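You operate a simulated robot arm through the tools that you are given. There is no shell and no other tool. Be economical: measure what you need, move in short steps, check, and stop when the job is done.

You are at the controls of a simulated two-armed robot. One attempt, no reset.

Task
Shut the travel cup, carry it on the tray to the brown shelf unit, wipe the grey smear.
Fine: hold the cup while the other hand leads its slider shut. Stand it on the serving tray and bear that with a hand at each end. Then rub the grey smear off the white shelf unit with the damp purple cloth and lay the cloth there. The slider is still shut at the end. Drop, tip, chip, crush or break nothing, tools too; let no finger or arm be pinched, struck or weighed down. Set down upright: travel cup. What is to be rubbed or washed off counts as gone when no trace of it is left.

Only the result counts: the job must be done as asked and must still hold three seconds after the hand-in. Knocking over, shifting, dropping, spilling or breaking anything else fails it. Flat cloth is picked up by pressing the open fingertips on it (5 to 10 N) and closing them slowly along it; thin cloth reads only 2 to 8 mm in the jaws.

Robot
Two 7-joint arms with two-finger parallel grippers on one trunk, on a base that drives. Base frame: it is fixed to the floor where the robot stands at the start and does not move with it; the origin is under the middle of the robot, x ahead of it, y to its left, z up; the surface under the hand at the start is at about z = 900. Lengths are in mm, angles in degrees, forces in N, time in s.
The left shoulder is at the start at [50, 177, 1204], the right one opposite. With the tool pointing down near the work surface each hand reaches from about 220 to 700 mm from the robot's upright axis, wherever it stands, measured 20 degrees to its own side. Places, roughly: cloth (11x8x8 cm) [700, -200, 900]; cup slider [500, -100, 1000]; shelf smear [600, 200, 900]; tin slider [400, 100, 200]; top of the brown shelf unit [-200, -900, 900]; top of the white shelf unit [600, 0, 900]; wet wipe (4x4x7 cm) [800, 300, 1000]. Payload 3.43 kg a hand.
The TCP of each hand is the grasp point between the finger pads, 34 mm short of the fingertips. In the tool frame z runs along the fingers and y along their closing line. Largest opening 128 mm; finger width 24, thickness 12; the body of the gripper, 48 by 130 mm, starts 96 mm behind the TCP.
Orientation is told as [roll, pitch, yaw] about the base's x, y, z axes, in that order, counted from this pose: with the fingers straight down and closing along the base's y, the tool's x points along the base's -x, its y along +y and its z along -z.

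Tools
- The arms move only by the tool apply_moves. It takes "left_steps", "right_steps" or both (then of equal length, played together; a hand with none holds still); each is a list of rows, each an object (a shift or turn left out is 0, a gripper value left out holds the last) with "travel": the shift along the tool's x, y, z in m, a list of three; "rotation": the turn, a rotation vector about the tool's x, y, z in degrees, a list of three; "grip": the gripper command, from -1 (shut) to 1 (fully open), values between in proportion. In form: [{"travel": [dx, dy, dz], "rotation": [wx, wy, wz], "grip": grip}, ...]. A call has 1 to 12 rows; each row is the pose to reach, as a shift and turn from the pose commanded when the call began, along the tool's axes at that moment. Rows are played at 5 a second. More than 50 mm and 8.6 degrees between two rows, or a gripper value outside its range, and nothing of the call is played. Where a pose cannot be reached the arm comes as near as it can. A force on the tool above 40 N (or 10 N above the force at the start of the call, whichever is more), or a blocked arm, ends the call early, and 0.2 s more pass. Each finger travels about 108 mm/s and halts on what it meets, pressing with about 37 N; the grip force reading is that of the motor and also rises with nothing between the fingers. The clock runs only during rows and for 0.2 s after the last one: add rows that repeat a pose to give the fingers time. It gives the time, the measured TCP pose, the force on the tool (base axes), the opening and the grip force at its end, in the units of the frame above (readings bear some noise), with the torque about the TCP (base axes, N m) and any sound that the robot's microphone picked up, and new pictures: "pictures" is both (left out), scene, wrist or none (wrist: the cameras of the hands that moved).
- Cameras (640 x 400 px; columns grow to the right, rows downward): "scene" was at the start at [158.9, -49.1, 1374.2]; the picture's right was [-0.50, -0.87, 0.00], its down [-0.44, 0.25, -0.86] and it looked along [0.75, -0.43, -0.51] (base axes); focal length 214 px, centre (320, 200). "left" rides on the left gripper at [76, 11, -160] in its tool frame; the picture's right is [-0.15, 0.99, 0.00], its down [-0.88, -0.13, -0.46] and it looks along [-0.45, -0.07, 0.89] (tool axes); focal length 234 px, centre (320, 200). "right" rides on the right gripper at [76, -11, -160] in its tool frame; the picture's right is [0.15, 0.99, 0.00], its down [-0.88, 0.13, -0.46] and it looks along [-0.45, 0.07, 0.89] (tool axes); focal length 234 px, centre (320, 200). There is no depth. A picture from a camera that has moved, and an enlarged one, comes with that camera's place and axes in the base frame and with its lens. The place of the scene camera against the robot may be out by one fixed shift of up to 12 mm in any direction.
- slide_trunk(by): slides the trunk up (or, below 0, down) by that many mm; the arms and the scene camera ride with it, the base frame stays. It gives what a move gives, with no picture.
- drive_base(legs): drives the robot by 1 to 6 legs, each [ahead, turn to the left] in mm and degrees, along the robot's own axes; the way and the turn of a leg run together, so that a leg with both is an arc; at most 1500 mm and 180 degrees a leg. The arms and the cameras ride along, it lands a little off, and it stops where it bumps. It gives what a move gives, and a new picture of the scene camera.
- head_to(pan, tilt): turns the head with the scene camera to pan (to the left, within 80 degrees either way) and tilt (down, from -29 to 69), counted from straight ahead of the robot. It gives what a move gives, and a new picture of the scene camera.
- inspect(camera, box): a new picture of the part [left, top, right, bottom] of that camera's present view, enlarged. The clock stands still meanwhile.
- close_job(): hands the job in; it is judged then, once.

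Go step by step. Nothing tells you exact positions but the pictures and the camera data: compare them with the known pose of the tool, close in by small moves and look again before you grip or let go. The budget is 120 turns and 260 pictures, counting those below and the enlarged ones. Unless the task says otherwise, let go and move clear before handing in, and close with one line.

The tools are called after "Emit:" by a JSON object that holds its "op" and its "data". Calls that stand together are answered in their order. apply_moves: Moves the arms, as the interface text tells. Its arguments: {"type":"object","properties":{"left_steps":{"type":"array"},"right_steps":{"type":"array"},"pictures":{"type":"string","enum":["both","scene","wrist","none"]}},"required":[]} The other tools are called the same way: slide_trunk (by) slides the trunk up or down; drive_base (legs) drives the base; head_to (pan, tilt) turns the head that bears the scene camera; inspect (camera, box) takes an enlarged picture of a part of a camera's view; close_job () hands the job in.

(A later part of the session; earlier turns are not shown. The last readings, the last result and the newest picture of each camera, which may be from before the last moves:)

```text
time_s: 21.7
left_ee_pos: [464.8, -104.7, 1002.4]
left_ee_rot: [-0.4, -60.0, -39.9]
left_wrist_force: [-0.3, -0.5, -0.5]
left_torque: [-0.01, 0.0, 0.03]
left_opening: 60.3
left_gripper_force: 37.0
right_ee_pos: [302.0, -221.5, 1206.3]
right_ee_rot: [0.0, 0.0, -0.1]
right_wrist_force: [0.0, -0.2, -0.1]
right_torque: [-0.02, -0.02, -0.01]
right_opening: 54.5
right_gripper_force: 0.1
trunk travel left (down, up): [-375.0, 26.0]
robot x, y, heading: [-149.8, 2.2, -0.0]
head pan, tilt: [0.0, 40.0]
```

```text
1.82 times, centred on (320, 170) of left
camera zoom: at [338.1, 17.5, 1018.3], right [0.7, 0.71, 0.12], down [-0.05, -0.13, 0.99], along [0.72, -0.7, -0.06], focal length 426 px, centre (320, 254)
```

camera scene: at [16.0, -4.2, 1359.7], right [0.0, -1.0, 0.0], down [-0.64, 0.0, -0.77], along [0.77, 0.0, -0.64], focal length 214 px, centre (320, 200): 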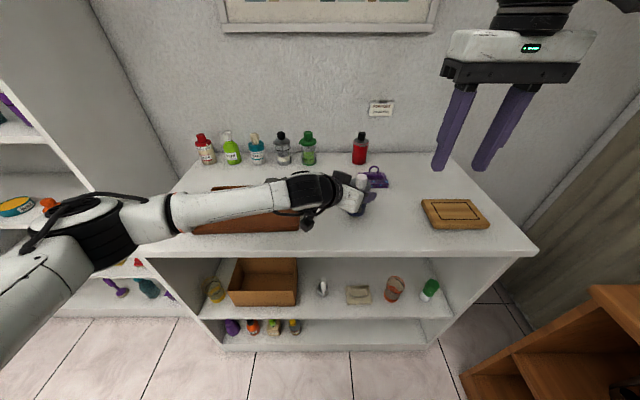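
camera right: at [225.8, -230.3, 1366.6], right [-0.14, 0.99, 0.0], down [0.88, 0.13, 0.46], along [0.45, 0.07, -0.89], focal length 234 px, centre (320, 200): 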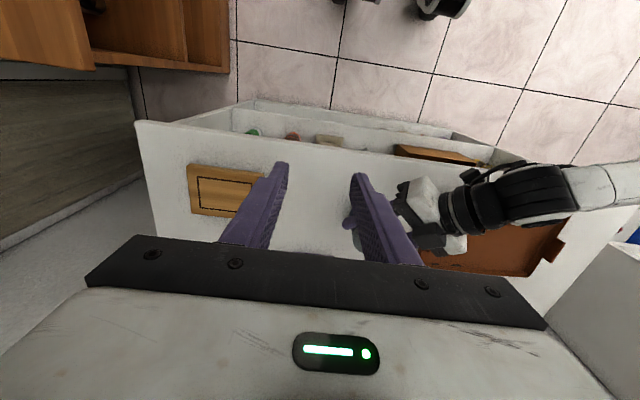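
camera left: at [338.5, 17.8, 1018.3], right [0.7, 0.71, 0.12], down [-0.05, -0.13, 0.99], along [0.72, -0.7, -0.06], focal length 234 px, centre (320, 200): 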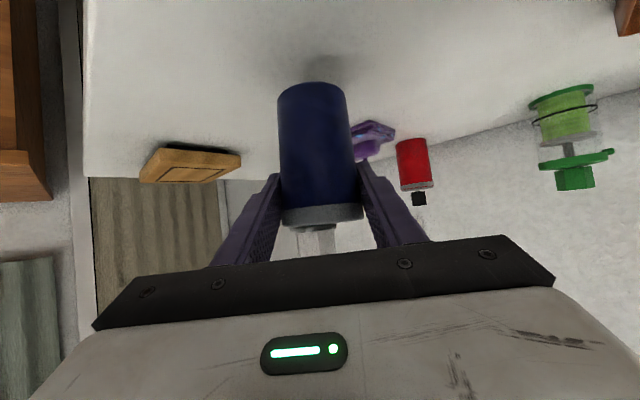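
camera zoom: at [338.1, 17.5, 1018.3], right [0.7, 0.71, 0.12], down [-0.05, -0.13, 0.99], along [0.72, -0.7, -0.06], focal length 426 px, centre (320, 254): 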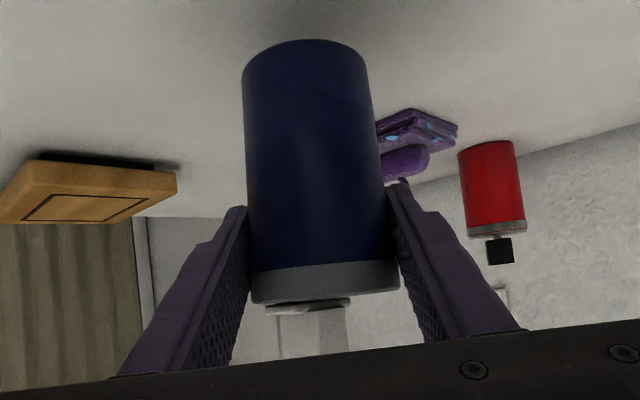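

The hold is stable and the cup is light. I'll raise slowly another 50 mm and check it doesn't slip further.

Emit:
{"op": "apply_moves", "data": {"left_steps": [{"travel": [-0.0043, 0, -0.0025]}, {"travel": [-0.0087, 0, -0.005]}, {"travel": [-0.013, 0, -0.0075]}, {"travel": [-0.0173, 0, -0.01]}, {"travel": [-0.0217, 0, -0.0125]}, {"travel": [-0.026, 0, -0.015]}, {"travel": [-0.0303, 0, -0.0175]}, {"travel": [-0.0346, 0, -0.02]}, {"travel": [-0.039, 0, -0.0225]}, {"travel": [-0.0433, 0, -0.025]}], "pictures": "none"}}

Emit:
{"op": "inspect", "data": {"camera": "left", "box": [200, 60, 440, 280]}}

Emit:
{"op": "inspect", "data": {"camera": "scene", "box": [310, 140, 430, 240]}}

```text
time_s: 23.9
left_ee_pos: [463.7, -105.1, 1053.7]
left_ee_rot: [-0.4, -60.0, -40.1]
left_wrist_force: [-0.5, -0.3, -0.7]
left_torque: [0.0, -0.04, -0.01]
left_opening: 60.4
left_gripper_force: 37.0
right_ee_pos: [301.2, -220.9, 1205.8]
right_ee_rot: [0.0, -0.1, -0.2]
right_wrist_force: [-0.7, 0.2, 0.4]
right_torque: [0.03, -0.03, 0.03]
right_opening: 54.4
right_gripper_force: 0.1
trunk travel left (down, up): [-375.0, 26.0]
robot x, y, heading: [-152.3, 5.3, -0.2]
head pan, tilt: [0.0, 40.0]
```

```text
1.82 times, centred on (320, 170) of left
camera zoom: at [338.0, 17.8, 1069.0], right [0.7, 0.71, 0.12], down [-0.05, -0.13, 0.99], along [0.72, -0.7, -0.06], focal length 426 px, centre (320, 254)
```

zoom: 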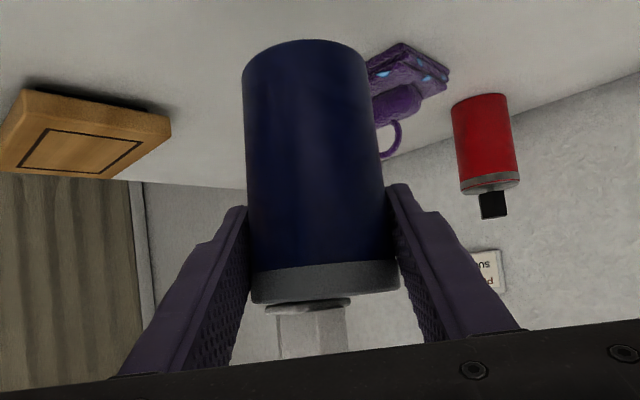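

```text
4.00 times, centred on (370, 190) of scene
camera zoom: at [15.5, -4.6, 1359.8], right [0.0, -1.0, 0.0], down [-0.64, 0.0, -0.77], along [0.77, 0.0, -0.64], focal length 858 px, centre (120, 240)
```

zoom: 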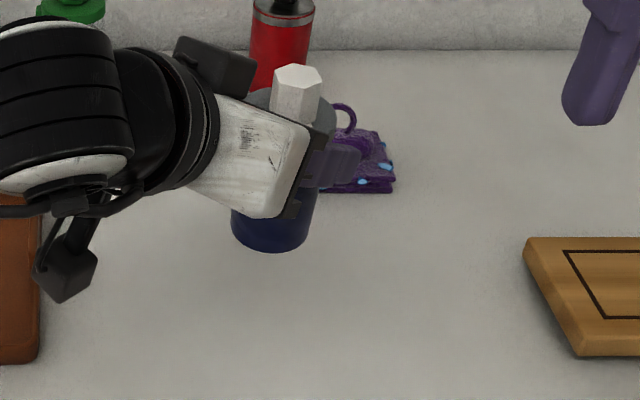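

No further slip; the cup base is at about z 985. Now I carry it slowly over the tray centre [504, 210], turning the hand to yaw 0 so the forearm stays clear of the tall unit on the left.

Emit:
{"op": "apply_moves", "data": {"left_steps": [{"travel": [0.0072, 0.0223, -0.0124], "rotation": [-2.88, 0, -1.67]}, {"travel": [0.0145, 0.0445, -0.0248], "rotation": [-5.77, 0, -3.33]}, {"travel": [0.0217, 0.0668, -0.0373], "rotation": [-8.65, 0, -5.0]}, {"travel": [0.0289, 0.089, -0.0497], "rotation": [-11.53, 0, -6.67]}, {"travel": [0.0361, 0.1113, -0.0621], "rotation": [-14.42, 0, -8.33]}, {"travel": [0.0434, 0.1335, -0.0745], "rotation": [-17.3, 0, -10.0]}, {"travel": [0.0506, 0.1558, -0.0869], "rotation": [-20.18, 0, -11.67]}, {"travel": [0.0578, 0.178, -0.0993], "rotation": [-23.07, 0, -13.33]}, {"travel": [0.065, 0.2003, -0.1118], "rotation": [-25.95, 0, -15.0]}, {"travel": [0.0723, 0.2225, -0.1242], "rotation": [-28.83, 0, -16.67]}, {"travel": [0.0795, 0.2448, -0.1366], "rotation": [-31.72, 0, -18.33]}, {"travel": [0.0867, 0.267, -0.149], "rotation": [-34.6, 0, -20.0]}]}}

Emit:
{"op": "inspect", "data": {"camera": "scene", "box": [180, 120, 340, 250]}}

```text
time_s: 26.5
left_ee_pos: [507.1, 211.7, 1053.6]
left_ee_rot: [-0.3, -59.7, -0.2]
left_wrist_force: [-0.1, -0.5, -1.0]
left_torque: [0.02, 0.0, -0.02]
left_opening: 60.5
left_gripper_force: 37.3
right_ee_pos: [302.9, -221.2, 1206.9]
right_ee_rot: [0.1, -0.1, -0.2]
right_wrist_force: [0.2, 0.0, -0.3]
right_torque: [-0.02, -0.02, 0.03]
right_opening: 54.7
right_gripper_force: 0.1
trunk travel left (down, up): [-375.0, 26.0]
robot x, y, heading: [-150.4, -0.7, -0.4]
head pan, tilt: [0.0, 40.0]
camera scene: at [15.5, -4.2, 1359.8], right [0.0, -1.0, 0.0], down [-0.64, 0.0, -0.77], along [0.77, 0.0, -0.64], focal length 214 px, centre (320, 200)
camera left: at [331.6, 223.0, 1068.2], right [0.08, 0.99, 0.12], down [0.05, -0.13, 0.99], along [1.0, -0.07, -0.06], focal length 234 px, centre (320, 200)
```

scene: 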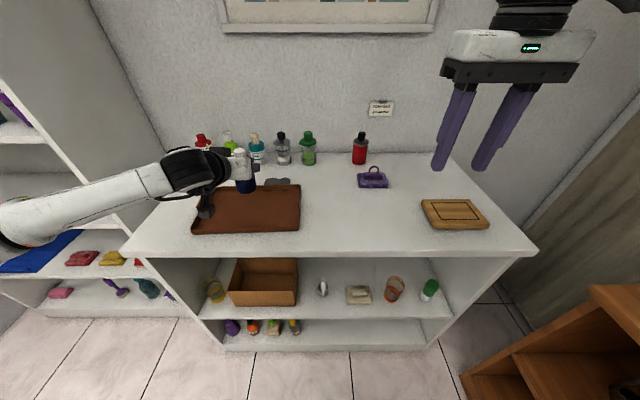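
left: 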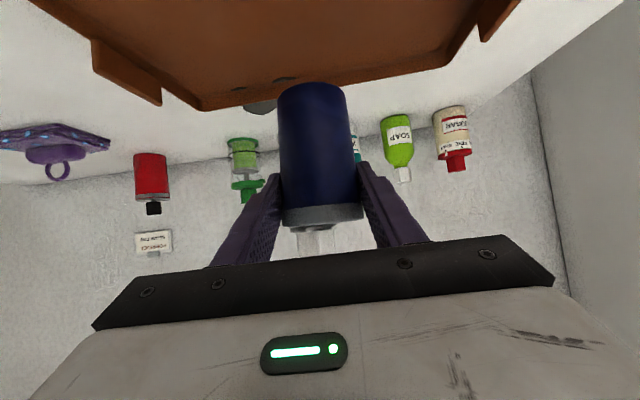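

```text
3.08 times, centred on (260, 185) of scene
camera zoom: at [15.5, -4.2, 1359.8], right [0.0, -1.0, 0.0], down [-0.64, 0.0, -0.77], along [0.77, 0.0, -0.64], focal length 660 px, centre (505, 246)
```

zoom: 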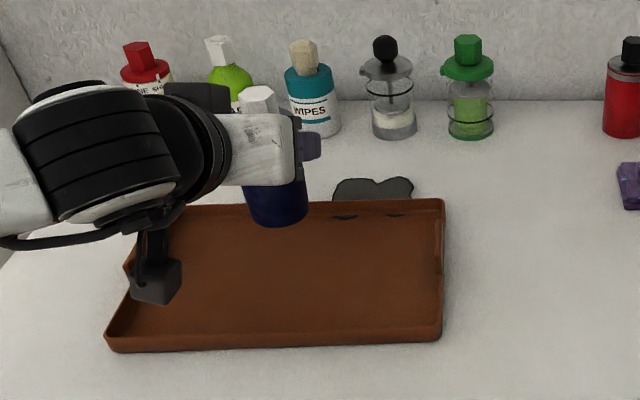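

Over the tray. Lower 60 mm, then feel for contact in small steps.

Emit:
{"op": "apply_moves", "data": {"left_steps": [{"travel": [0.013, 0, 0.0075]}, {"travel": [0.026, 0, 0.015]}, {"travel": [0.039, 0, 0.0225]}, {"travel": [0.052, 0, 0.03]}, {"travel": [0.052, 0, 0.03]}], "pictures": "none"}}

Emit:
{"op": "inspect", "data": {"camera": "left", "box": [160, 0, 480, 280]}}

```text
time_s: 27.7
left_ee_pos: [506.2, 210.9, 991.3]
left_ee_rot: [-0.3, -59.9, -0.1]
left_wrist_force: [0.7, -0.1, -1.8]
left_torque: [0.01, 0.02, 0.0]
left_opening: 60.5
left_gripper_force: 37.0
right_ee_pos: [301.8, -221.8, 1207.4]
right_ee_rot: [0.0, 0.0, -0.3]
right_wrist_force: [0.7, -0.1, -0.4]
right_torque: [-0.01, 0.02, 0.0]
right_opening: 54.3
right_gripper_force: 0.0
trunk travel left (down, up): [-375.0, 26.0]
robot x, y, heading: [-150.7, 0.2, -0.1]
head pan, tilt: [0.0, 40.0]
```

```text
1.43 times, centred on (320, 140) of left
camera zoom: at [330.3, 223.0, 1008.1], right [0.08, 0.99, 0.12], down [0.05, -0.13, 0.99], along [1.0, -0.07, -0.06], focal length 334 px, centre (320, 286)
```

zoom: 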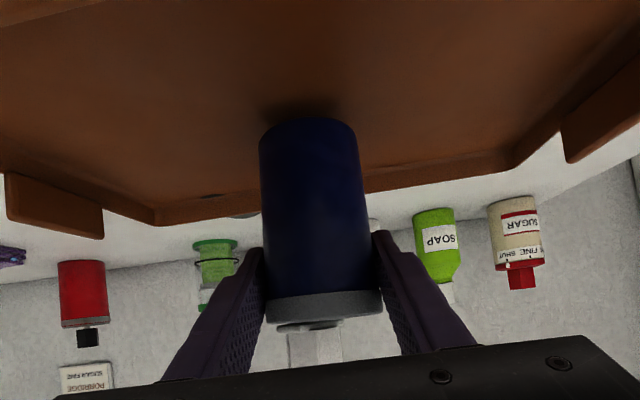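

Emit:
{"op": "apply_moves", "data": {"left_steps": [{"travel": [0.0026, 0, 0.0015]}, {"travel": [0.0052, 0, 0.003]}, {"travel": [0.0078, 0, 0.0045]}, {"travel": [0.0104, 0, 0.006]}, {"travel": [0.0104, 0, 0.006]}], "pictures": "none"}}

Emit:
{"op": "inspect", "data": {"camera": "left", "box": [240, 0, 400, 120]}}

```text
time_s: 28.9
left_ee_pos: [507.1, 210.9, 981.2]
left_ee_rot: [-0.3, -59.9, -0.1]
left_wrist_force: [-0.4, 0.4, 1.0]
left_torque: [-0.01, 0.04, 0.0]
left_opening: 60.7
left_gripper_force: 37.2
right_ee_pos: [301.6, -220.5, 1207.7]
right_ee_rot: [0.0, 0.0, -0.2]
right_wrist_force: [-0.8, 0.5, 0.5]
right_torque: [-0.01, 0.0, 0.01]
right_opening: 54.2
right_gripper_force: 0.2
trunk travel left (down, up): [-375.0, 26.0]
robot x, y, heading: [-146.2, -1.4, -0.1]
head pan, tilt: [0.0, 40.0]
```

```text
3.33 times, centred on (320, 60) of left
camera zoom: at [330.7, 222.8, 996.4], right [0.08, 0.99, 0.12], down [0.05, -0.13, 0.99], along [1.0, -0.07, -0.06], focal length 781 px, centre (320, 667)
```

zoom: 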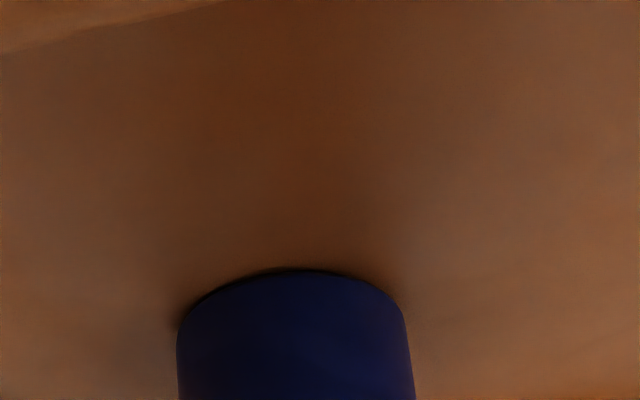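

Emit:
{"op": "apply_moves", "data": {"left_steps": [{"travel": [0.0009, 0, 0.0005]}, {"travel": [0.0017, 0, 0.001]}, {"travel": [0.0026, 0, 0.0015]}, {"travel": [0.0035, 0, 0.002]}, {"travel": [0.0035, 0, 0.002]}], "pictures": "none"}}

Emit:
{"op": "inspect", "data": {"camera": "left", "box": [240, 0, 400, 120]}}

```text
time_s: 30.1
left_ee_pos: [505.9, 210.9, 981.1]
left_ee_rot: [-0.3, -60.4, -0.1]
left_wrist_force: [2.1, 3.5, 18.3]
left_torque: [0.0, 0.11, -0.02]
left_opening: 60.6
left_gripper_force: 37.1
right_ee_pos: [300.6, -221.3, 1207.5]
right_ee_rot: [0.0, 0.0, -0.2]
right_wrist_force: [-0.3, 0.4, 0.0]
right_torque: [-0.01, 0.02, 0.01]
right_opening: 54.8
right_gripper_force: 0.0
trunk travel left (down, up): [-375.0, 26.0]
robot x, y, heading: [-147.4, 4.3, -0.3]
head pan, tilt: [0.0, 40.0]
```

```text
3.33 times, centred on (320, 60) of left
camera zoom: at [329.8, 222.6, 994.8], right [0.08, 0.99, 0.12], down [0.04, -0.13, 0.99], along [1.0, -0.07, -0.05], focal length 781 px, centre (320, 667)
```

zoom: 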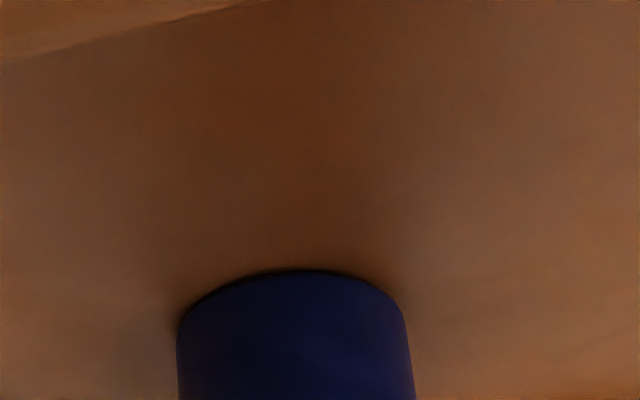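

Firm contact (18 N). I back off to light contact, then open.

Emit:
{"op": "apply_moves", "data": {"left_steps": [{"travel": [-0.0028, 0, -0.0016]}, {"travel": [-0.0028, 0, -0.0016]}, {"travel": [-0.0028, 0, -0.0016], "grip": 0.1}, {"travel": [-0.0028, 0, -0.0016], "grip": 0.5}, {"travel": [-0.0028, 0, -0.0016], "grip": 1}, {"travel": [-0.0028, 0, -0.0016], "grip": 1}]}}

```text
time_s: 31.5
left_ee_pos: [505.3, 208.6, 979.6]
left_ee_rot: [-0.3, -59.8, -0.3]
left_wrist_force: [-0.6, -0.7, -0.3]
left_torque: [0.03, 0.0, 0.0]
left_opening: 128.0
left_gripper_force: 0.1
right_ee_pos: [301.4, -221.0, 1206.7]
right_ee_rot: [0.0, 0.0, -0.1]
right_wrist_force: [0.0, -0.6, -0.8]
right_torque: [0.02, -0.03, -0.01]
right_opening: 54.4
right_gripper_force: 0.0
trunk travel left (down, up): [-375.0, 26.0]
robot x, y, heading: [-148.5, 2.1, -0.6]
head pan, tilt: [0.0, 40.0]
camera scene: at [15.5, -4.5, 1359.8], right [0.0, -1.0, 0.0], down [-0.64, 0.0, -0.77], along [0.77, 0.0, -0.64], focal length 214 px, centre (320, 200)
camera left: at [329.9, 222.3, 995.0], right [0.08, 0.99, 0.12], down [0.05, -0.13, 0.99], along [1.0, -0.07, -0.06], focal length 234 px, centre (320, 200)
```

scene: 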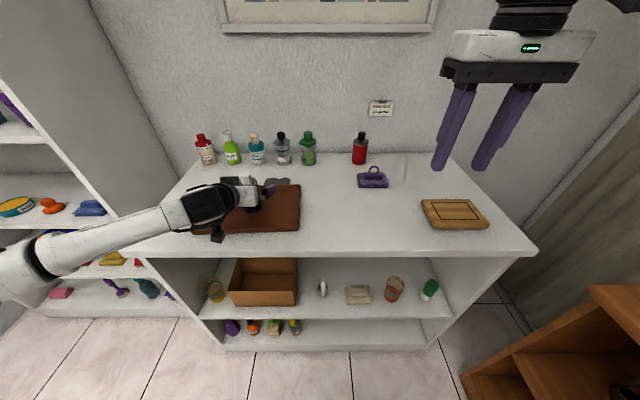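
left: 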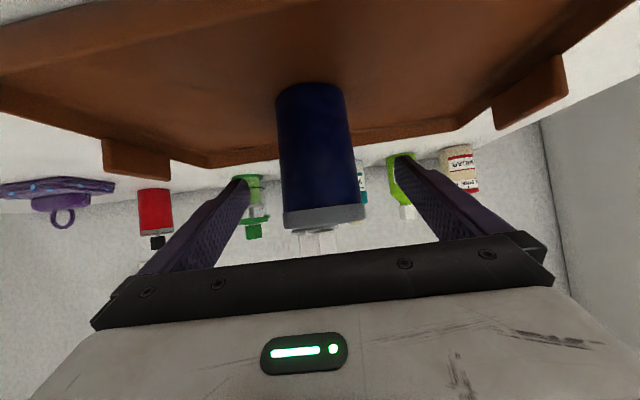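

Released. Retreat straight back along the fingers.

Emit:
{"op": "apply_moves", "data": {"left_steps": [{"travel": [0, 0, -0.03]}, {"travel": [0, 0, -0.065]}, {"travel": [0, 0, -0.105]}, {"travel": [0, 0, -0.145]}, {"travel": [0, 0, -0.18]}, {"travel": [0, 0, -0.18]}]}}

Emit:
{"op": "inspect", "data": {"camera": "scene", "box": [170, 130, 330, 250]}}

```text
time_s: 32.9
left_ee_pos: [348.5, 212.4, 1071.3]
left_ee_rot: [-0.2, -59.8, -0.1]
left_wrist_force: [0.5, -1.1, -0.7]
left_torque: [0.0, 0.0, -0.02]
left_opening: 127.8
left_gripper_force: 0.1
right_ee_pos: [301.9, -220.6, 1207.3]
right_ee_rot: [0.0, 0.0, -0.2]
right_wrist_force: [-0.1, 0.3, -0.3]
right_torque: [-0.04, 0.0, -0.02]
right_opening: 54.7
right_gripper_force: 0.1
trunk travel left (down, up): [-375.0, 26.0]
robot x, y, heading: [-150.5, -0.4, -0.0]
head pan, tilt: [0.0, 40.0]
camera scene: at [15.6, -4.5, 1359.8], right [0.0, -1.0, 0.0], down [-0.64, 0.0, -0.77], along [0.77, 0.0, -0.64], focal length 214 px, centre (320, 200)
camera left: at [173.1, 224.2, 1086.7], right [0.08, 0.99, 0.12], down [0.05, -0.13, 0.99], along [1.0, -0.07, -0.06], focal length 234 px, centre (320, 200)
```

scene: 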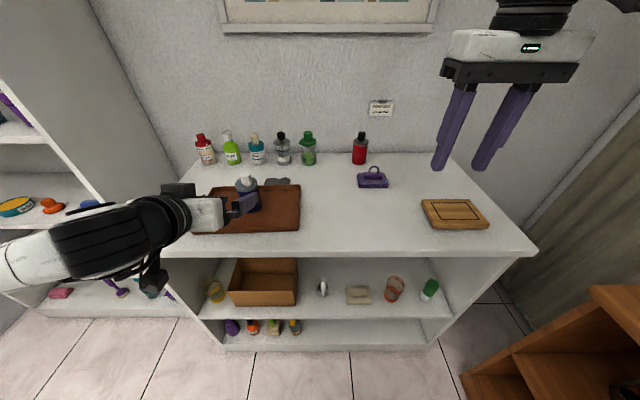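
left: 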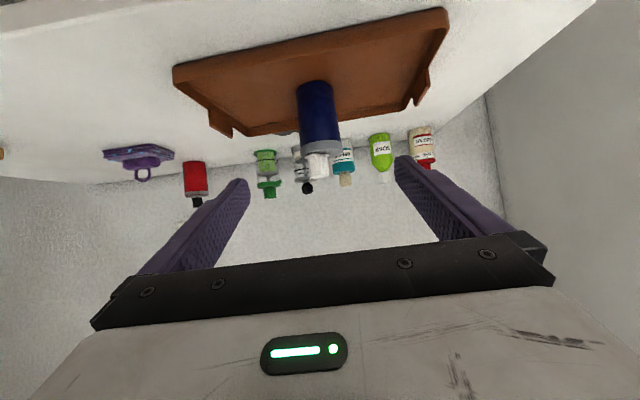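

```text
3.33 times, centred on (250, 190) of scene
camera zoom: at [15.6, -4.5, 1359.8], right [0.0, -1.0, 0.0], down [-0.64, 0.0, -0.77], along [0.77, 0.0, -0.64], focal length 715 px, centre (553, 233)
```

zoom: 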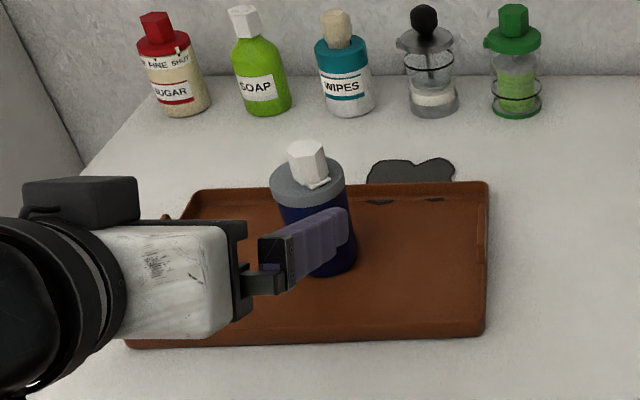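

The cup stands upright, shut, mid-tray. I'll bring the left hand back to vertical and up, then look right toward the brown shelf.

Emit:
{"op": "apply_moves", "data": {"left_steps": [{"travel": [-0.016, 0.005, -0.009], "rotation": [0, 7.5, 0]}, {"travel": [-0.032, 0.01, -0.019], "rotation": [0, 15, 0]}, {"travel": [-0.049, 0.015, -0.028], "rotation": [0, 22.5, 0]}, {"travel": [-0.065, 0.02, -0.0375], "rotation": [0, 30, 0]}, {"travel": [-0.081, 0.025, -0.047], "rotation": [0, 37.5, 0]}, {"travel": [-0.097, 0.03, -0.056], "rotation": [0, 45, 0]}, {"travel": [-0.113, 0.035, -0.065], "rotation": [0, 52.5, 0]}, {"travel": [-0.13, 0.04, -0.075], "rotation": [0, 60, 0]}, {"travel": [-0.13, 0.04, -0.075], "rotation": [0, 60, 0]}], "pictures": "none"}}

Emit:
{"op": "head_to", "data": {"pan": -75, "tilt": 30}}

```text
time_s: 34.9
left_ee_pos: [351.9, 253.6, 1219.7]
left_ee_rot: [-0.2, 0.2, -0.5]
left_wrist_force: [0.4, 0.2, -0.4]
left_torque: [-0.03, -0.02, -0.01]
left_opening: 128.3
left_gripper_force: 0.1
right_ee_pos: [301.6, -221.8, 1206.6]
right_ee_rot: [0.0, 0.0, -0.2]
right_wrist_force: [-0.2, -0.2, -1.0]
right_torque: [-0.03, 0.03, -0.01]
right_opening: 54.3
right_gripper_force: 0.0
trunk travel left (down, up): [-375.0, 26.0]
robot x, y, heading: [-150.8, -4.4, -0.2]
head pan, tilt: [0.0, 40.0]
```

```text
time_s: 36.4
left_ee_pos: [352.0, 252.9, 1219.1]
left_ee_rot: [-0.1, 0.1, -0.3]
left_wrist_force: [0.4, -0.3, 0.1]
left_torque: [0.02, 0.04, -0.05]
left_opening: 128.1
left_gripper_force: 0.2
right_ee_pos: [302.1, -220.5, 1206.4]
right_ee_rot: [0.0, 0.0, -0.2]
right_wrist_force: [-0.4, 0.4, 1.4]
right_torque: [-0.03, 0.01, 0.01]
right_opening: 54.2
right_gripper_force: 0.2
trunk travel left (down, up): [-375.0, 26.0]
robot x, y, heading: [-152.9, 0.2, -0.3]
head pan, tilt: [-75.0, 30.0]
camera scene: at [-46.4, -91.7, 1375.2], right [-0.97, -0.26, 0.0], down [-0.13, 0.48, -0.87], along [0.22, -0.84, -0.5], focal length 214 px, centre (320, 200)
```

scene: 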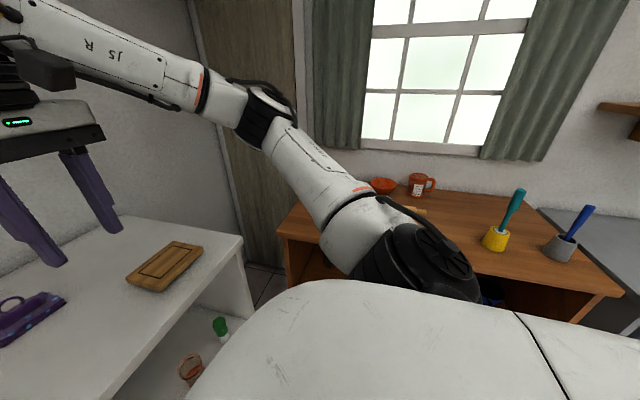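

The brown top carries a few things (bowl, mug, two pots). I'll turn to face it and map out free space before lifting the tray.

Emit:
{"op": "drive_base", "data": {"legs": [[0, -90]]}}

Emit:
{"op": "head_to", "data": {"pan": 0, "tilt": 35}}

```text
time_s: 40.5
left_ee_pos: [119.9, -494.0, 1219.5]
left_ee_rot: [-0.3, 0.1, -88.4]
left_wrist_force: [-0.8, -0.4, -0.1]
left_torque: [0.04, 0.01, 0.01]
left_opening: 128.1
left_gripper_force: 0.1
right_ee_pos: [-356.1, -459.1, 1206.6]
right_ee_rot: [0.0, -0.1, -88.1]
right_wrist_force: [0.3, -0.1, -0.5]
right_torque: [-0.03, 0.02, -0.04]
right_opening: 54.4
right_gripper_force: 0.1
trunk travel left (down, up): [-375.0, 26.0]
robot x, y, heading: [-150.4, 1.4, -88.0]
head pan, tilt: [-75.0, 30.0]
camera scene: at [-224.1, -100.3, 1375.2], right [-0.29, 0.96, 0.0], down [0.48, 0.14, -0.87], along [-0.83, -0.25, -0.5], focal length 214 px, centre (320, 200)
```

scene: 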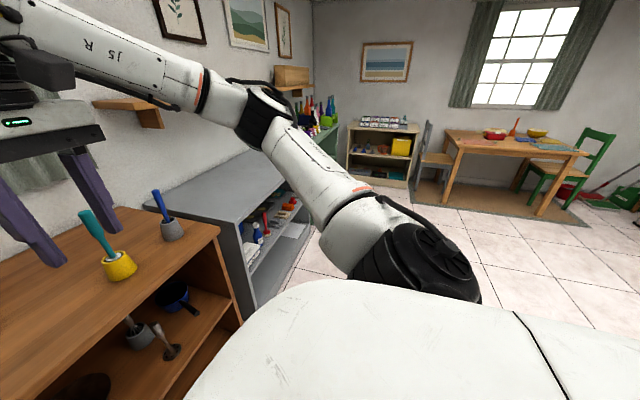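

```text
time_s: 42.0
left_ee_pos: [120.3, -492.5, 1219.8]
left_ee_rot: [-0.2, 0.1, -88.4]
left_wrist_force: [0.2, 0.0, 0.3]
left_torque: [0.0, 0.03, 0.03]
left_opening: 127.9
left_gripper_force: 0.1
right_ee_pos: [-355.4, -459.1, 1207.2]
right_ee_rot: [0.1, 0.1, -88.2]
right_wrist_force: [0.6, -0.3, 1.1]
right_torque: [0.02, -0.03, 0.01]
right_opening: 54.2
right_gripper_force: 0.1
trunk travel left (down, up): [-375.0, 26.0]
robot x, y, heading: [-149.5, 1.7, -88.1]
head pan, tilt: [0.0, 35.0]
camera scene: at [-134.6, -162.1, 1367.4], right [-1.0, -0.03, 0.0], down [-0.02, 0.57, -0.82], along [0.03, -0.82, -0.57], focal length 214 px, centre (320, 200)
```

scene: 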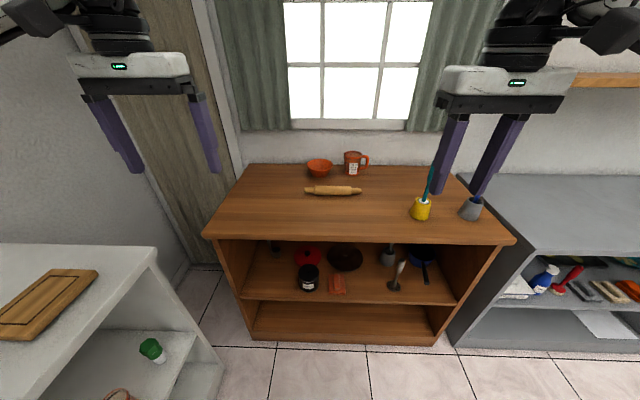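

The brown top is free in front: roughly x −400…240, y −633…−870 (rolling pin at the back, pots to the right). I'll back up along y to line up with the tray, then turn to face it squarely.

Emit:
{"op": "drive_base", "data": {"legs": [[-205, 0], [0, 90]]}}

Emit:
{"op": "head_to", "data": {"pan": 0, "tilt": 45}}

```text
time_s: 47.5
left_ee_pos: [331.6, 486.4, 1219.9]
left_ee_rot: [-0.2, 0.2, 2.6]
left_wrist_force: [0.0, -0.4, 0.3]
left_torque: [-0.03, 0.0, -0.05]
left_opening: 128.0
left_gripper_force: 0.1
right_ee_pos: [306.7, 10.0, 1206.7]
right_ee_rot: [0.1, 0.0, 2.9]
right_wrist_force: [-1.0, 0.7, -0.3]
right_torque: [-0.02, 0.03, 0.02]
right_opening: 54.6
right_gripper_force: 0.1
trunk travel left (down, up): [-375.0, 26.0]
robot x, y, heading: [-156.7, 207.6, 2.7]
head pan, tilt: [0.0, 35.0]
camera scene: at [11.4, 210.6, 1367.4], right [0.05, -1.0, 0.0], down [-0.57, -0.03, -0.82], along [0.82, 0.04, -0.57], focal length 214 px, centre (320, 200)
```

scene: 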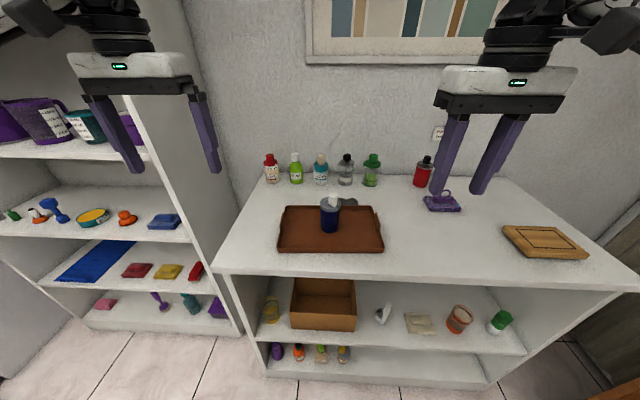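

```text
time_s: 48.2
left_ee_pos: [331.3, 486.8, 1220.0]
left_ee_rot: [-0.2, 0.0, 2.7]
left_wrist_force: [-0.5, -0.3, 0.2]
left_torque: [-0.03, -0.02, -0.01]
left_opening: 128.1
left_gripper_force: 0.1
right_ee_pos: [307.1, 10.5, 1207.8]
right_ee_rot: [0.0, 0.0, 2.9]
right_wrist_force: [-0.5, 0.0, 0.3]
right_torque: [-0.04, 0.04, 0.02]
right_opening: 54.2
right_gripper_force: 0.0
trunk travel left (down, up): [-375.0, 26.0]
robot x, y, heading: [-159.9, 206.5, 2.9]
head pan, tilt: [0.0, 45.0]
camera scene: at [4.6, 210.1, 1352.6], right [0.05, -1.0, 0.0], down [-0.71, -0.04, -0.71], along [0.71, 0.04, -0.71], focal length 214 px, centre (320, 200)
```

scene: 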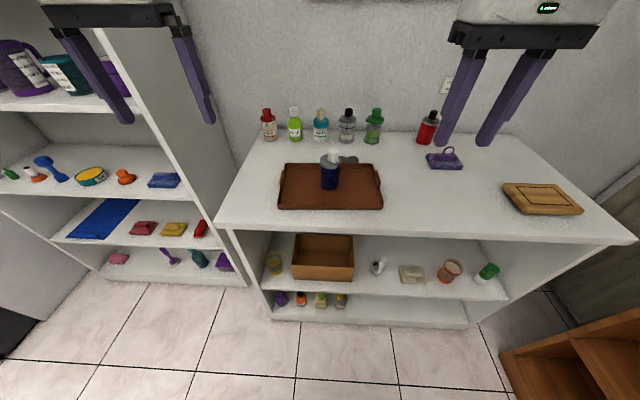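

Square to the tray now. Before driving in, I bring the left hand inward (clear of the tall unit) and both hands to the tray-end spacing.

Emit:
{"op": "apply_moves", "data": {"left_steps": [{"travel": [0, -0.031, 0], "grip": 0.1}, {"travel": [0, -0.062, 0]}, {"travel": [0, -0.093, 0]}, {"travel": [0, -0.125, 0]}, {"travel": [0, -0.125, 0]}], "right_steps": [{"travel": [-0.006, 0.011, 0], "grip": 0.1}, {"travel": [-0.012, 0.022, 0]}, {"travel": [-0.018, 0.033, 0]}, {"travel": [-0.025, 0.045, 0]}, {"travel": [-0.025, 0.045, 0]}], "pictures": "none"}}

Emit:
{"op": "drive_base", "data": {"legs": [[150, 0]]}}

Emit:
{"op": "inspect", "data": {"camera": "left", "box": [0, 0, 640, 400]}}

Emit:
{"op": "inspect", "data": {"camera": "right", "box": [0, 0, 640, 400]}}

```text
time_s: 49.4
left_ee_pos: [336.1, 360.1, 1220.0]
left_ee_rot: [-0.2, 0.2, 2.7]
left_wrist_force: [0.0, -0.6, -0.1]
left_torque: [-0.02, -0.02, 0.02]
left_opening: 70.1
left_gripper_force: 0.0
right_ee_pos: [329.0, 56.5, 1206.7]
right_ee_rot: [0.0, 0.0, 3.0]
right_wrist_force: [-0.2, -0.1, -0.7]
right_torque: [-0.01, 0.0, 0.01]
right_opening: 70.4
right_gripper_force: 0.0
trunk travel left (down, up): [-375.0, 26.0]
robot x, y, heading: [-158.0, 206.9, 2.9]
head pan, tilt: [0.0, 45.0]
```

```text
time_s: 50.8
left_ee_pos: [484.2, 368.1, 1219.4]
left_ee_rot: [-0.2, 0.2, 2.8]
left_wrist_force: [1.2, -0.2, -0.7]
left_torque: [-0.03, 0.02, -0.02]
left_opening: 70.1
left_gripper_force: 0.0
right_ee_pos: [476.0, 65.2, 1207.1]
right_ee_rot: [-0.1, 0.1, 3.1]
right_wrist_force: [0.0, 0.2, -0.9]
right_torque: [-0.01, 0.02, -0.02]
right_opening: 70.4
right_gripper_force: 0.1
trunk travel left (down, up): [-375.0, 26.0]
robot x, y, heading: [-11.1, 211.0, 2.8]
head pan, tilt: [0.0, 45.0]
camera scene: at [152.3, 218.1, 1352.5], right [0.05, -1.0, 0.0], down [-0.71, -0.04, -0.71], along [0.71, 0.04, -0.71], focal length 214 px, centre (320, 200)
```

scene: 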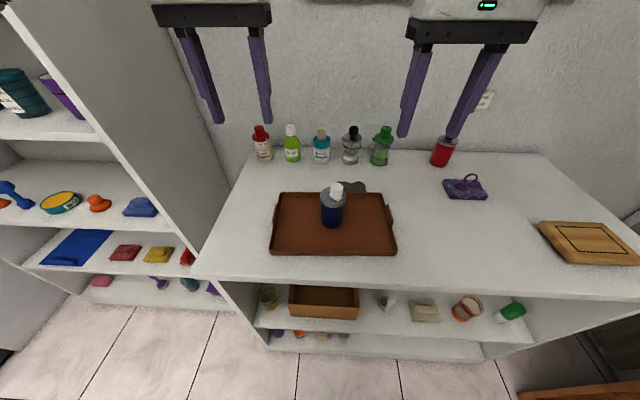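

```text
1.00 times, centred on (320, 200) of left (not enlarged: the box is as wide or as high as the picture)
camera zoom: at [408.7, 376.3, 1380.2], right [0.1, 1.0, 0.0], down [0.89, -0.09, 0.45], along [0.45, -0.05, -0.89], focal length 234 px, centre (320, 200)
```

zoom: 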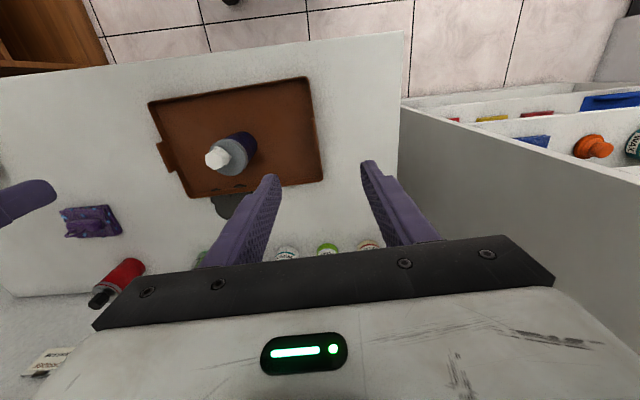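

```text
1.00 times, centred on (320, 200) of right (not enlarged: the box is as wide or as high as the picture)
camera zoom: at [401.7, 51.1, 1367.2], right [-0.2, 0.98, 0.0], down [0.87, 0.18, 0.46], along [0.45, 0.09, -0.89], focal length 234 px, centre (320, 200)
```

zoom: 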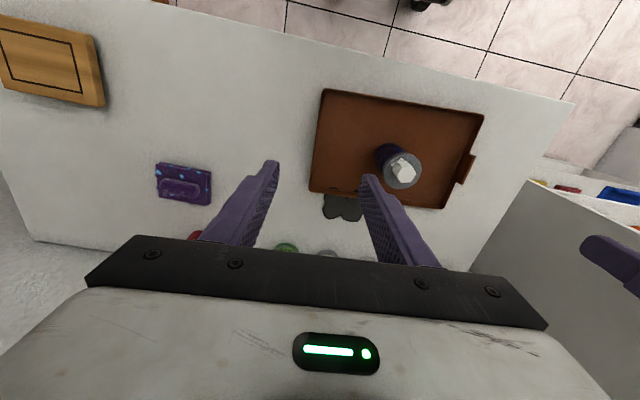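

Emit:
{"op": "inspect", "data": {"camera": "left", "box": [230, 60, 390, 200]}}

Emit:
{"op": "inspect", "data": {"camera": "right", "box": [250, 70, 410, 210]}}

Emit:
{"op": "inspect", "data": {"camera": "scene", "box": [255, 160, 415, 270]}}

```text
2.86 times, centred on (310, 130) of left
camera zoom: at [408.7, 376.3, 1380.2], right [0.1, 1.0, 0.0], down [0.89, -0.09, 0.45], along [0.45, -0.05, -0.89], focal length 669 px, centre (349, 400)
```

zoom: 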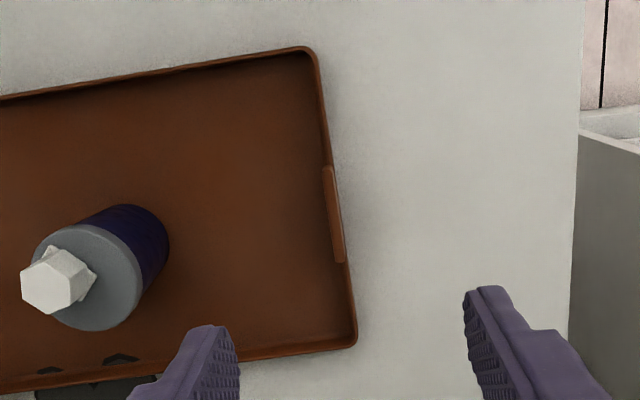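

```text
2.86 times, centred on (330, 140) of right
camera zoom: at [401.7, 51.1, 1367.2], right [-0.2, 0.98, 0.0], down [0.87, 0.18, 0.46], along [0.45, 0.09, -0.89], focal length 669 px, centre (291, 371)
```

zoom: 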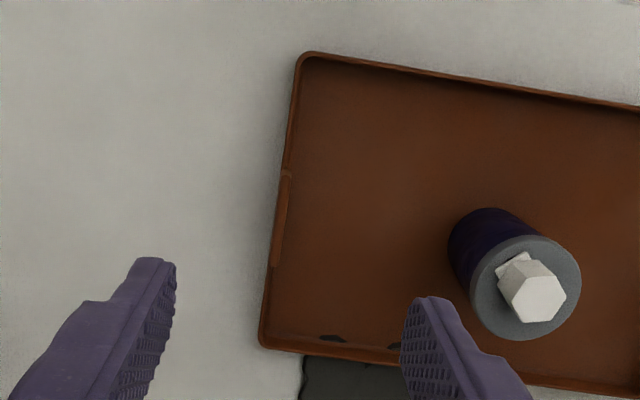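

```text
3.64 times, centred on (335, 215) of scene
camera zoom: at [152.3, 218.1, 1352.5], right [0.05, -1.0, 0.0], down [-0.71, -0.04, -0.71], along [0.71, 0.04, -0.71], focal length 780 px, centre (266, 146)
```

zoom: 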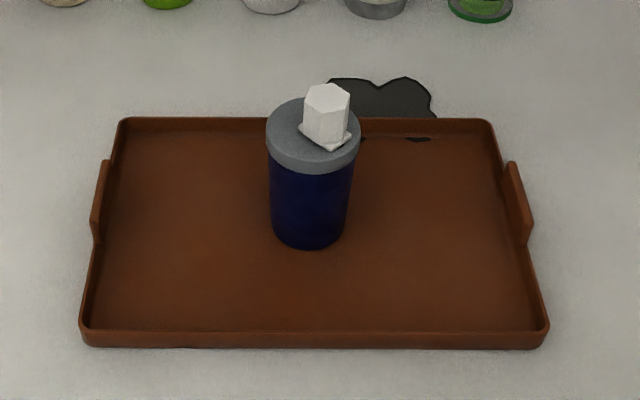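

Measured: tray rim at z≈936, handle slabs' tops at z≈957, left handle mid [493, 356], right handle mid [507, 67]. I lower both hands to just above the handles and check.

Emit:
{"op": "apply_moves", "data": {"left_steps": [{"travel": [-0.002, -0.003, 0.035]}, {"travel": [-0.004, -0.006, 0.07]}, {"travel": [-0.006, -0.009, 0.105]}, {"travel": [-0.008, -0.012, 0.14]}, {"travel": [-0.008, -0.012, 0.175]}, {"travel": [-0.008, -0.012, 0.209]}, {"travel": [-0.008, -0.012, 0.209]}], "right_steps": [{"travel": [-0.008, 0, 0.033]}, {"travel": [-0.016, 0, 0.066]}, {"travel": [-0.024, 0, 0.099]}, {"travel": [-0.031, 0, 0.132]}, {"travel": [-0.031, 0, 0.165]}, {"travel": [-0.031, 0, 0.197]}, {"travel": [-0.031, 0, 0.197]}]}}

Emit:
{"op": "inspect", "data": {"camera": "left", "box": [230, 90, 410, 220]}}

Emit:
{"op": "inspect", "data": {"camera": "right", "box": [230, 90, 410, 220]}}

Emit:
{"op": "inspect", "data": {"camera": "scene", "box": [235, 130, 435, 270]}}

```text
time_s: 52.4
left_ee_pos: [490.1, 356.4, 1011.9]
left_ee_rot: [-0.1, 0.1, 2.8]
left_wrist_force: [0.0, 1.1, 0.5]
left_torque: [0.01, 0.01, -0.02]
left_opening: 70.5
left_gripper_force: 0.0
right_ee_pos: [507.2, 69.0, 1011.1]
right_ee_rot: [0.0, -0.1, 3.0]
right_wrist_force: [0.3, 0.6, -0.4]
right_torque: [0.03, 0.01, 0.02]
right_opening: 70.3
right_gripper_force: 0.2
trunk travel left (down, up): [-375.0, 26.0]
robot x, y, heading: [-13.2, 211.7, 3.1]
head pan, tilt: [0.0, 45.0]
camera scene: at [151.2, 218.0, 1352.6], right [0.05, -1.0, 0.0], down [-0.71, -0.04, -0.71], along [0.71, 0.04, -0.71], focal length 214 px, centre (320, 200)
camera right: at [431.3, 53.8, 1170.7], right [-0.2, 0.98, 0.0], down [0.87, 0.18, 0.46], along [0.45, 0.09, -0.89], focal length 234 px, centre (320, 200)
camera left: at [414.1, 364.1, 1171.4], right [0.1, 1.0, 0.0], down [0.89, -0.09, 0.45], along [0.45, -0.05, -0.89], focal length 234 px, centre (320, 200)
```

scene: 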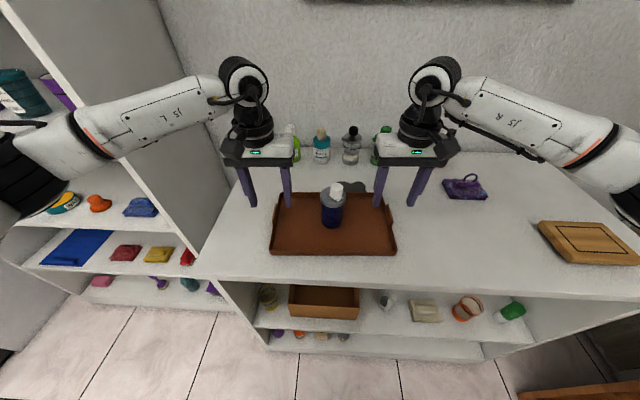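
right: 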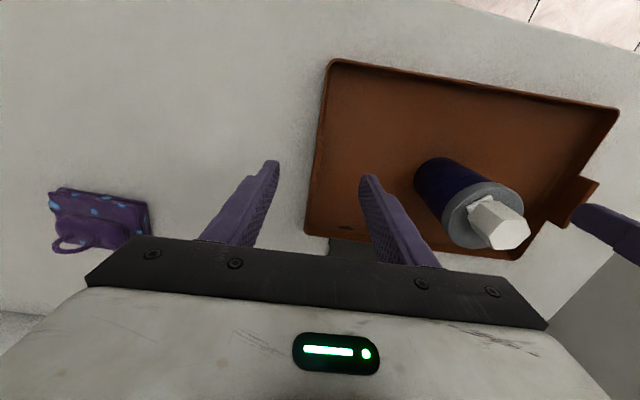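
left: 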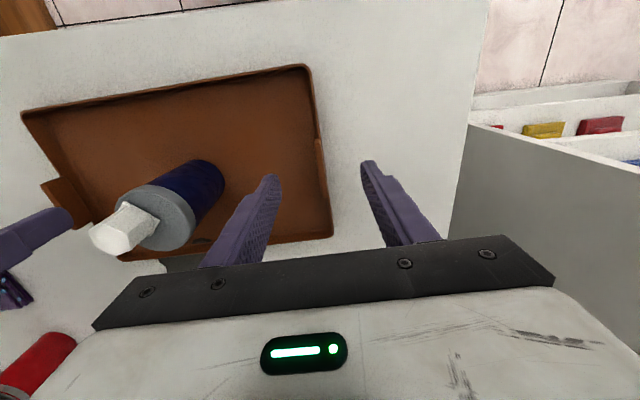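

```text
3.08 times, centred on (320, 155) of left
camera zoom: at [414.1, 364.1, 1171.4], right [0.1, 1.0, 0.0], down [0.89, -0.09, 0.45], along [0.45, -0.05, -0.89], focal length 720 px, centre (320, 338)
```

zoom: 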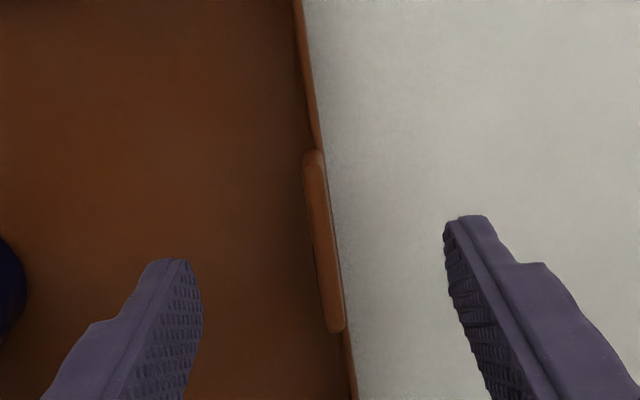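

```text
3.08 times, centred on (320, 155) of right
camera zoom: at [431.3, 53.8, 1170.7], right [-0.2, 0.98, 0.0], down [0.87, 0.18, 0.46], along [0.45, 0.09, -0.89], focal length 720 px, centre (320, 338)
```

zoom: 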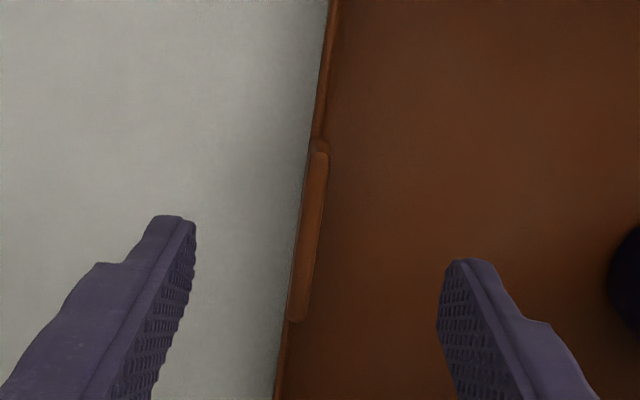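

```text
2.86 times, centred on (335, 200) of scene
camera zoom: at [151.2, 218.0, 1352.6], right [0.05, -1.0, 0.0], down [-0.71, -0.04, -0.71], along [0.71, 0.04, -0.71], focal length 613 px, centre (277, 200)
```

zoom: 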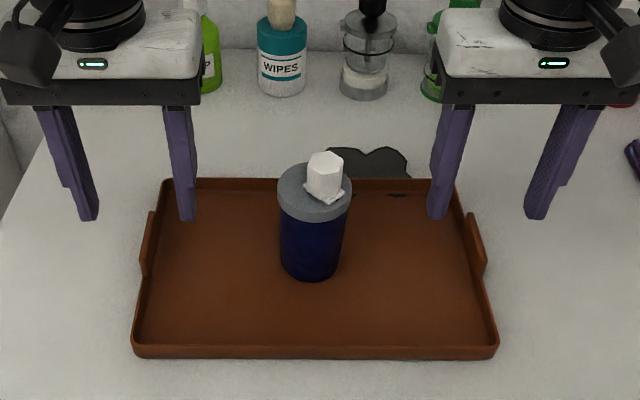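

Left is centred; right needs 4 mm shift to −y. Descend to straddle the handles (TCP z 952).

Emit:
{"op": "apply_moves", "data": {"left_steps": [{"travel": [0, 0, 0.015]}, {"travel": [0, 0, 0.03]}, {"travel": [0, 0, 0.045]}, {"travel": [0, 0, 0.059]}, {"travel": [0, 0, 0.059]}], "right_steps": [{"travel": [0, -0.004, 0.015]}, {"travel": [0, -0.004, 0.03]}, {"travel": [0, -0.004, 0.045]}, {"travel": [0, -0.004, 0.059]}, {"travel": [0, -0.004, 0.059]}], "pictures": "none"}}

Emit:
{"op": "inspect", "data": {"camera": "left", "box": [230, 90, 410, 220]}}

Emit:
{"op": "inspect", "data": {"camera": "right", "box": [230, 90, 410, 220]}}

```text
time_s: 53.6
left_ee_pos: [494.4, 355.8, 951.5]
left_ee_rot: [-0.2, 0.1, 2.9]
left_wrist_force: [0.3, 0.5, 0.3]
left_torque: [0.0, 0.0, 0.0]
left_opening: 70.3
left_gripper_force: 0.1
right_ee_pos: [507.9, 62.8, 951.3]
right_ee_rot: [0.0, 0.0, 2.9]
right_wrist_force: [-0.1, -0.1, 0.5]
right_torque: [-0.02, 0.02, 0.01]
right_opening: 70.6
right_gripper_force: 0.0
trunk travel left (down, up): [-375.0, 26.0]
robot x, y, heading: [-7.9, 218.1, 2.6]
head pan, tilt: [0.0, 45.0]
```

```text
3.08 times, centred on (320, 155) of left
camera zoom: at [417.0, 363.4, 1111.6], right [0.1, 1.0, 0.0], down [0.89, -0.09, 0.45], along [0.45, -0.05, -0.89], focal length 720 px, centre (320, 338)
```

zoom: 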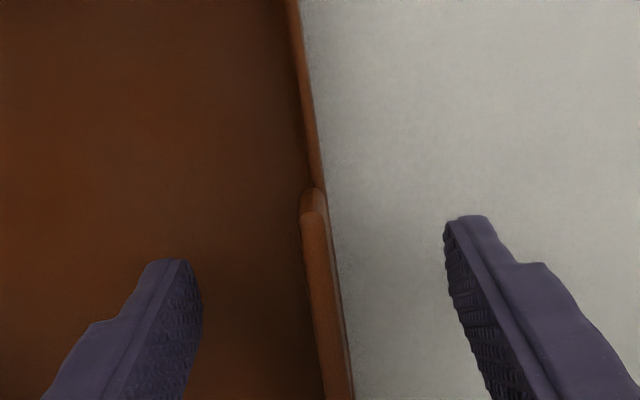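

```text
3.08 times, centred on (320, 155) of right
camera zoom: at [432.6, 49.0, 1112.8], right [-0.2, 0.98, 0.0], down [0.87, 0.18, 0.46], along [0.45, 0.09, -0.89], focal length 720 px, centre (320, 338)
```

zoom: 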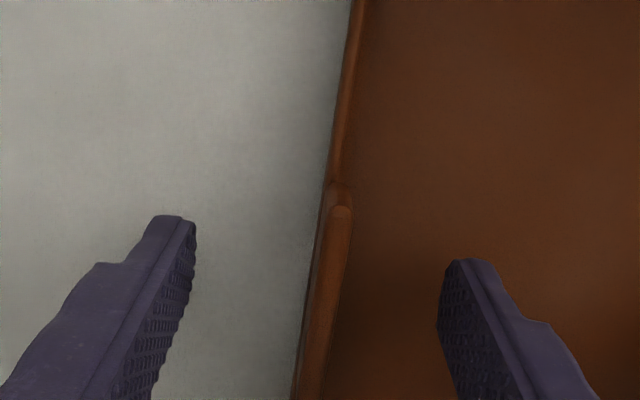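

Both handles sit between the fingers. Close both hands gradually.

Emit:
{"op": "apply_moves", "data": {"left_steps": [{"grip": -0.3}, {"grip": -0.6}, {"grip": -0.8}, {"grip": -1}, {"grip": -1}, {"grip": -1}], "right_steps": [{"grip": -0.3}, {"grip": -0.6}, {"grip": -0.8}, {"grip": -1}, {"grip": -1}, {"grip": -1}], "pictures": "none"}}

Emit:
{"op": "inspect", "data": {"camera": "left", "box": [230, 90, 410, 220]}}

Emit:
{"op": "inspect", "data": {"camera": "right", "box": [230, 90, 410, 220]}}

```text
time_s: 55.0
left_ee_pos: [493.0, 356.5, 951.8]
left_ee_rot: [-0.1, 0.2, 2.8]
left_wrist_force: [-0.8, -0.2, 0.3]
left_torque: [0.36, 0.07, -0.04]
left_opening: 6.4
left_gripper_force: 37.0
right_ee_pos: [508.6, 62.3, 953.3]
right_ee_rot: [-0.1, -0.1, 3.0]
right_wrist_force: [0.7, 0.4, 0.7]
right_torque: [-0.27, 0.12, -0.21]
right_opening: 6.4
right_gripper_force: 36.7
trunk travel left (down, up): [-375.0, 26.0]
robot x, y, heading: [-10.6, 213.5, 3.0]
head pan, tilt: [0.0, 45.0]
```

```text
3.08 times, centred on (320, 155) of left
camera zoom: at [417.0, 363.3, 1111.8], right [0.1, 1.0, 0.0], down [0.89, -0.09, 0.45], along [0.45, -0.05, -0.89], focal length 720 px, centre (320, 338)
```

zoom: 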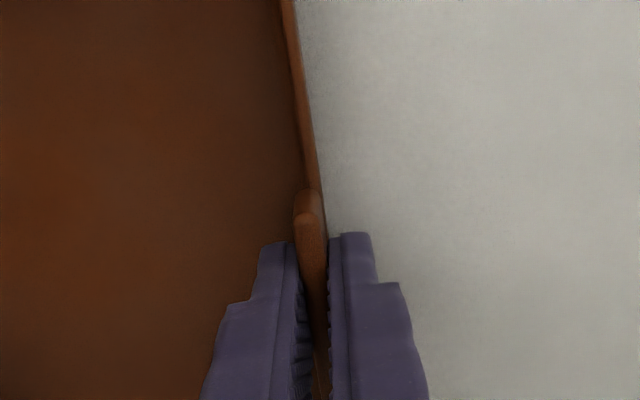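

```text
3.08 times, centred on (320, 155) of right
camera zoom: at [432.7, 49.1, 1113.1], right [-0.2, 0.98, 0.0], down [0.87, 0.18, 0.46], along [0.45, 0.09, -0.89], focal length 720 px, centre (320, 338)
```

zoom: 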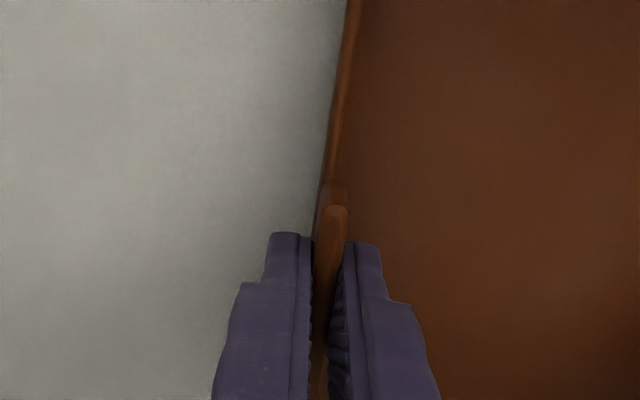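

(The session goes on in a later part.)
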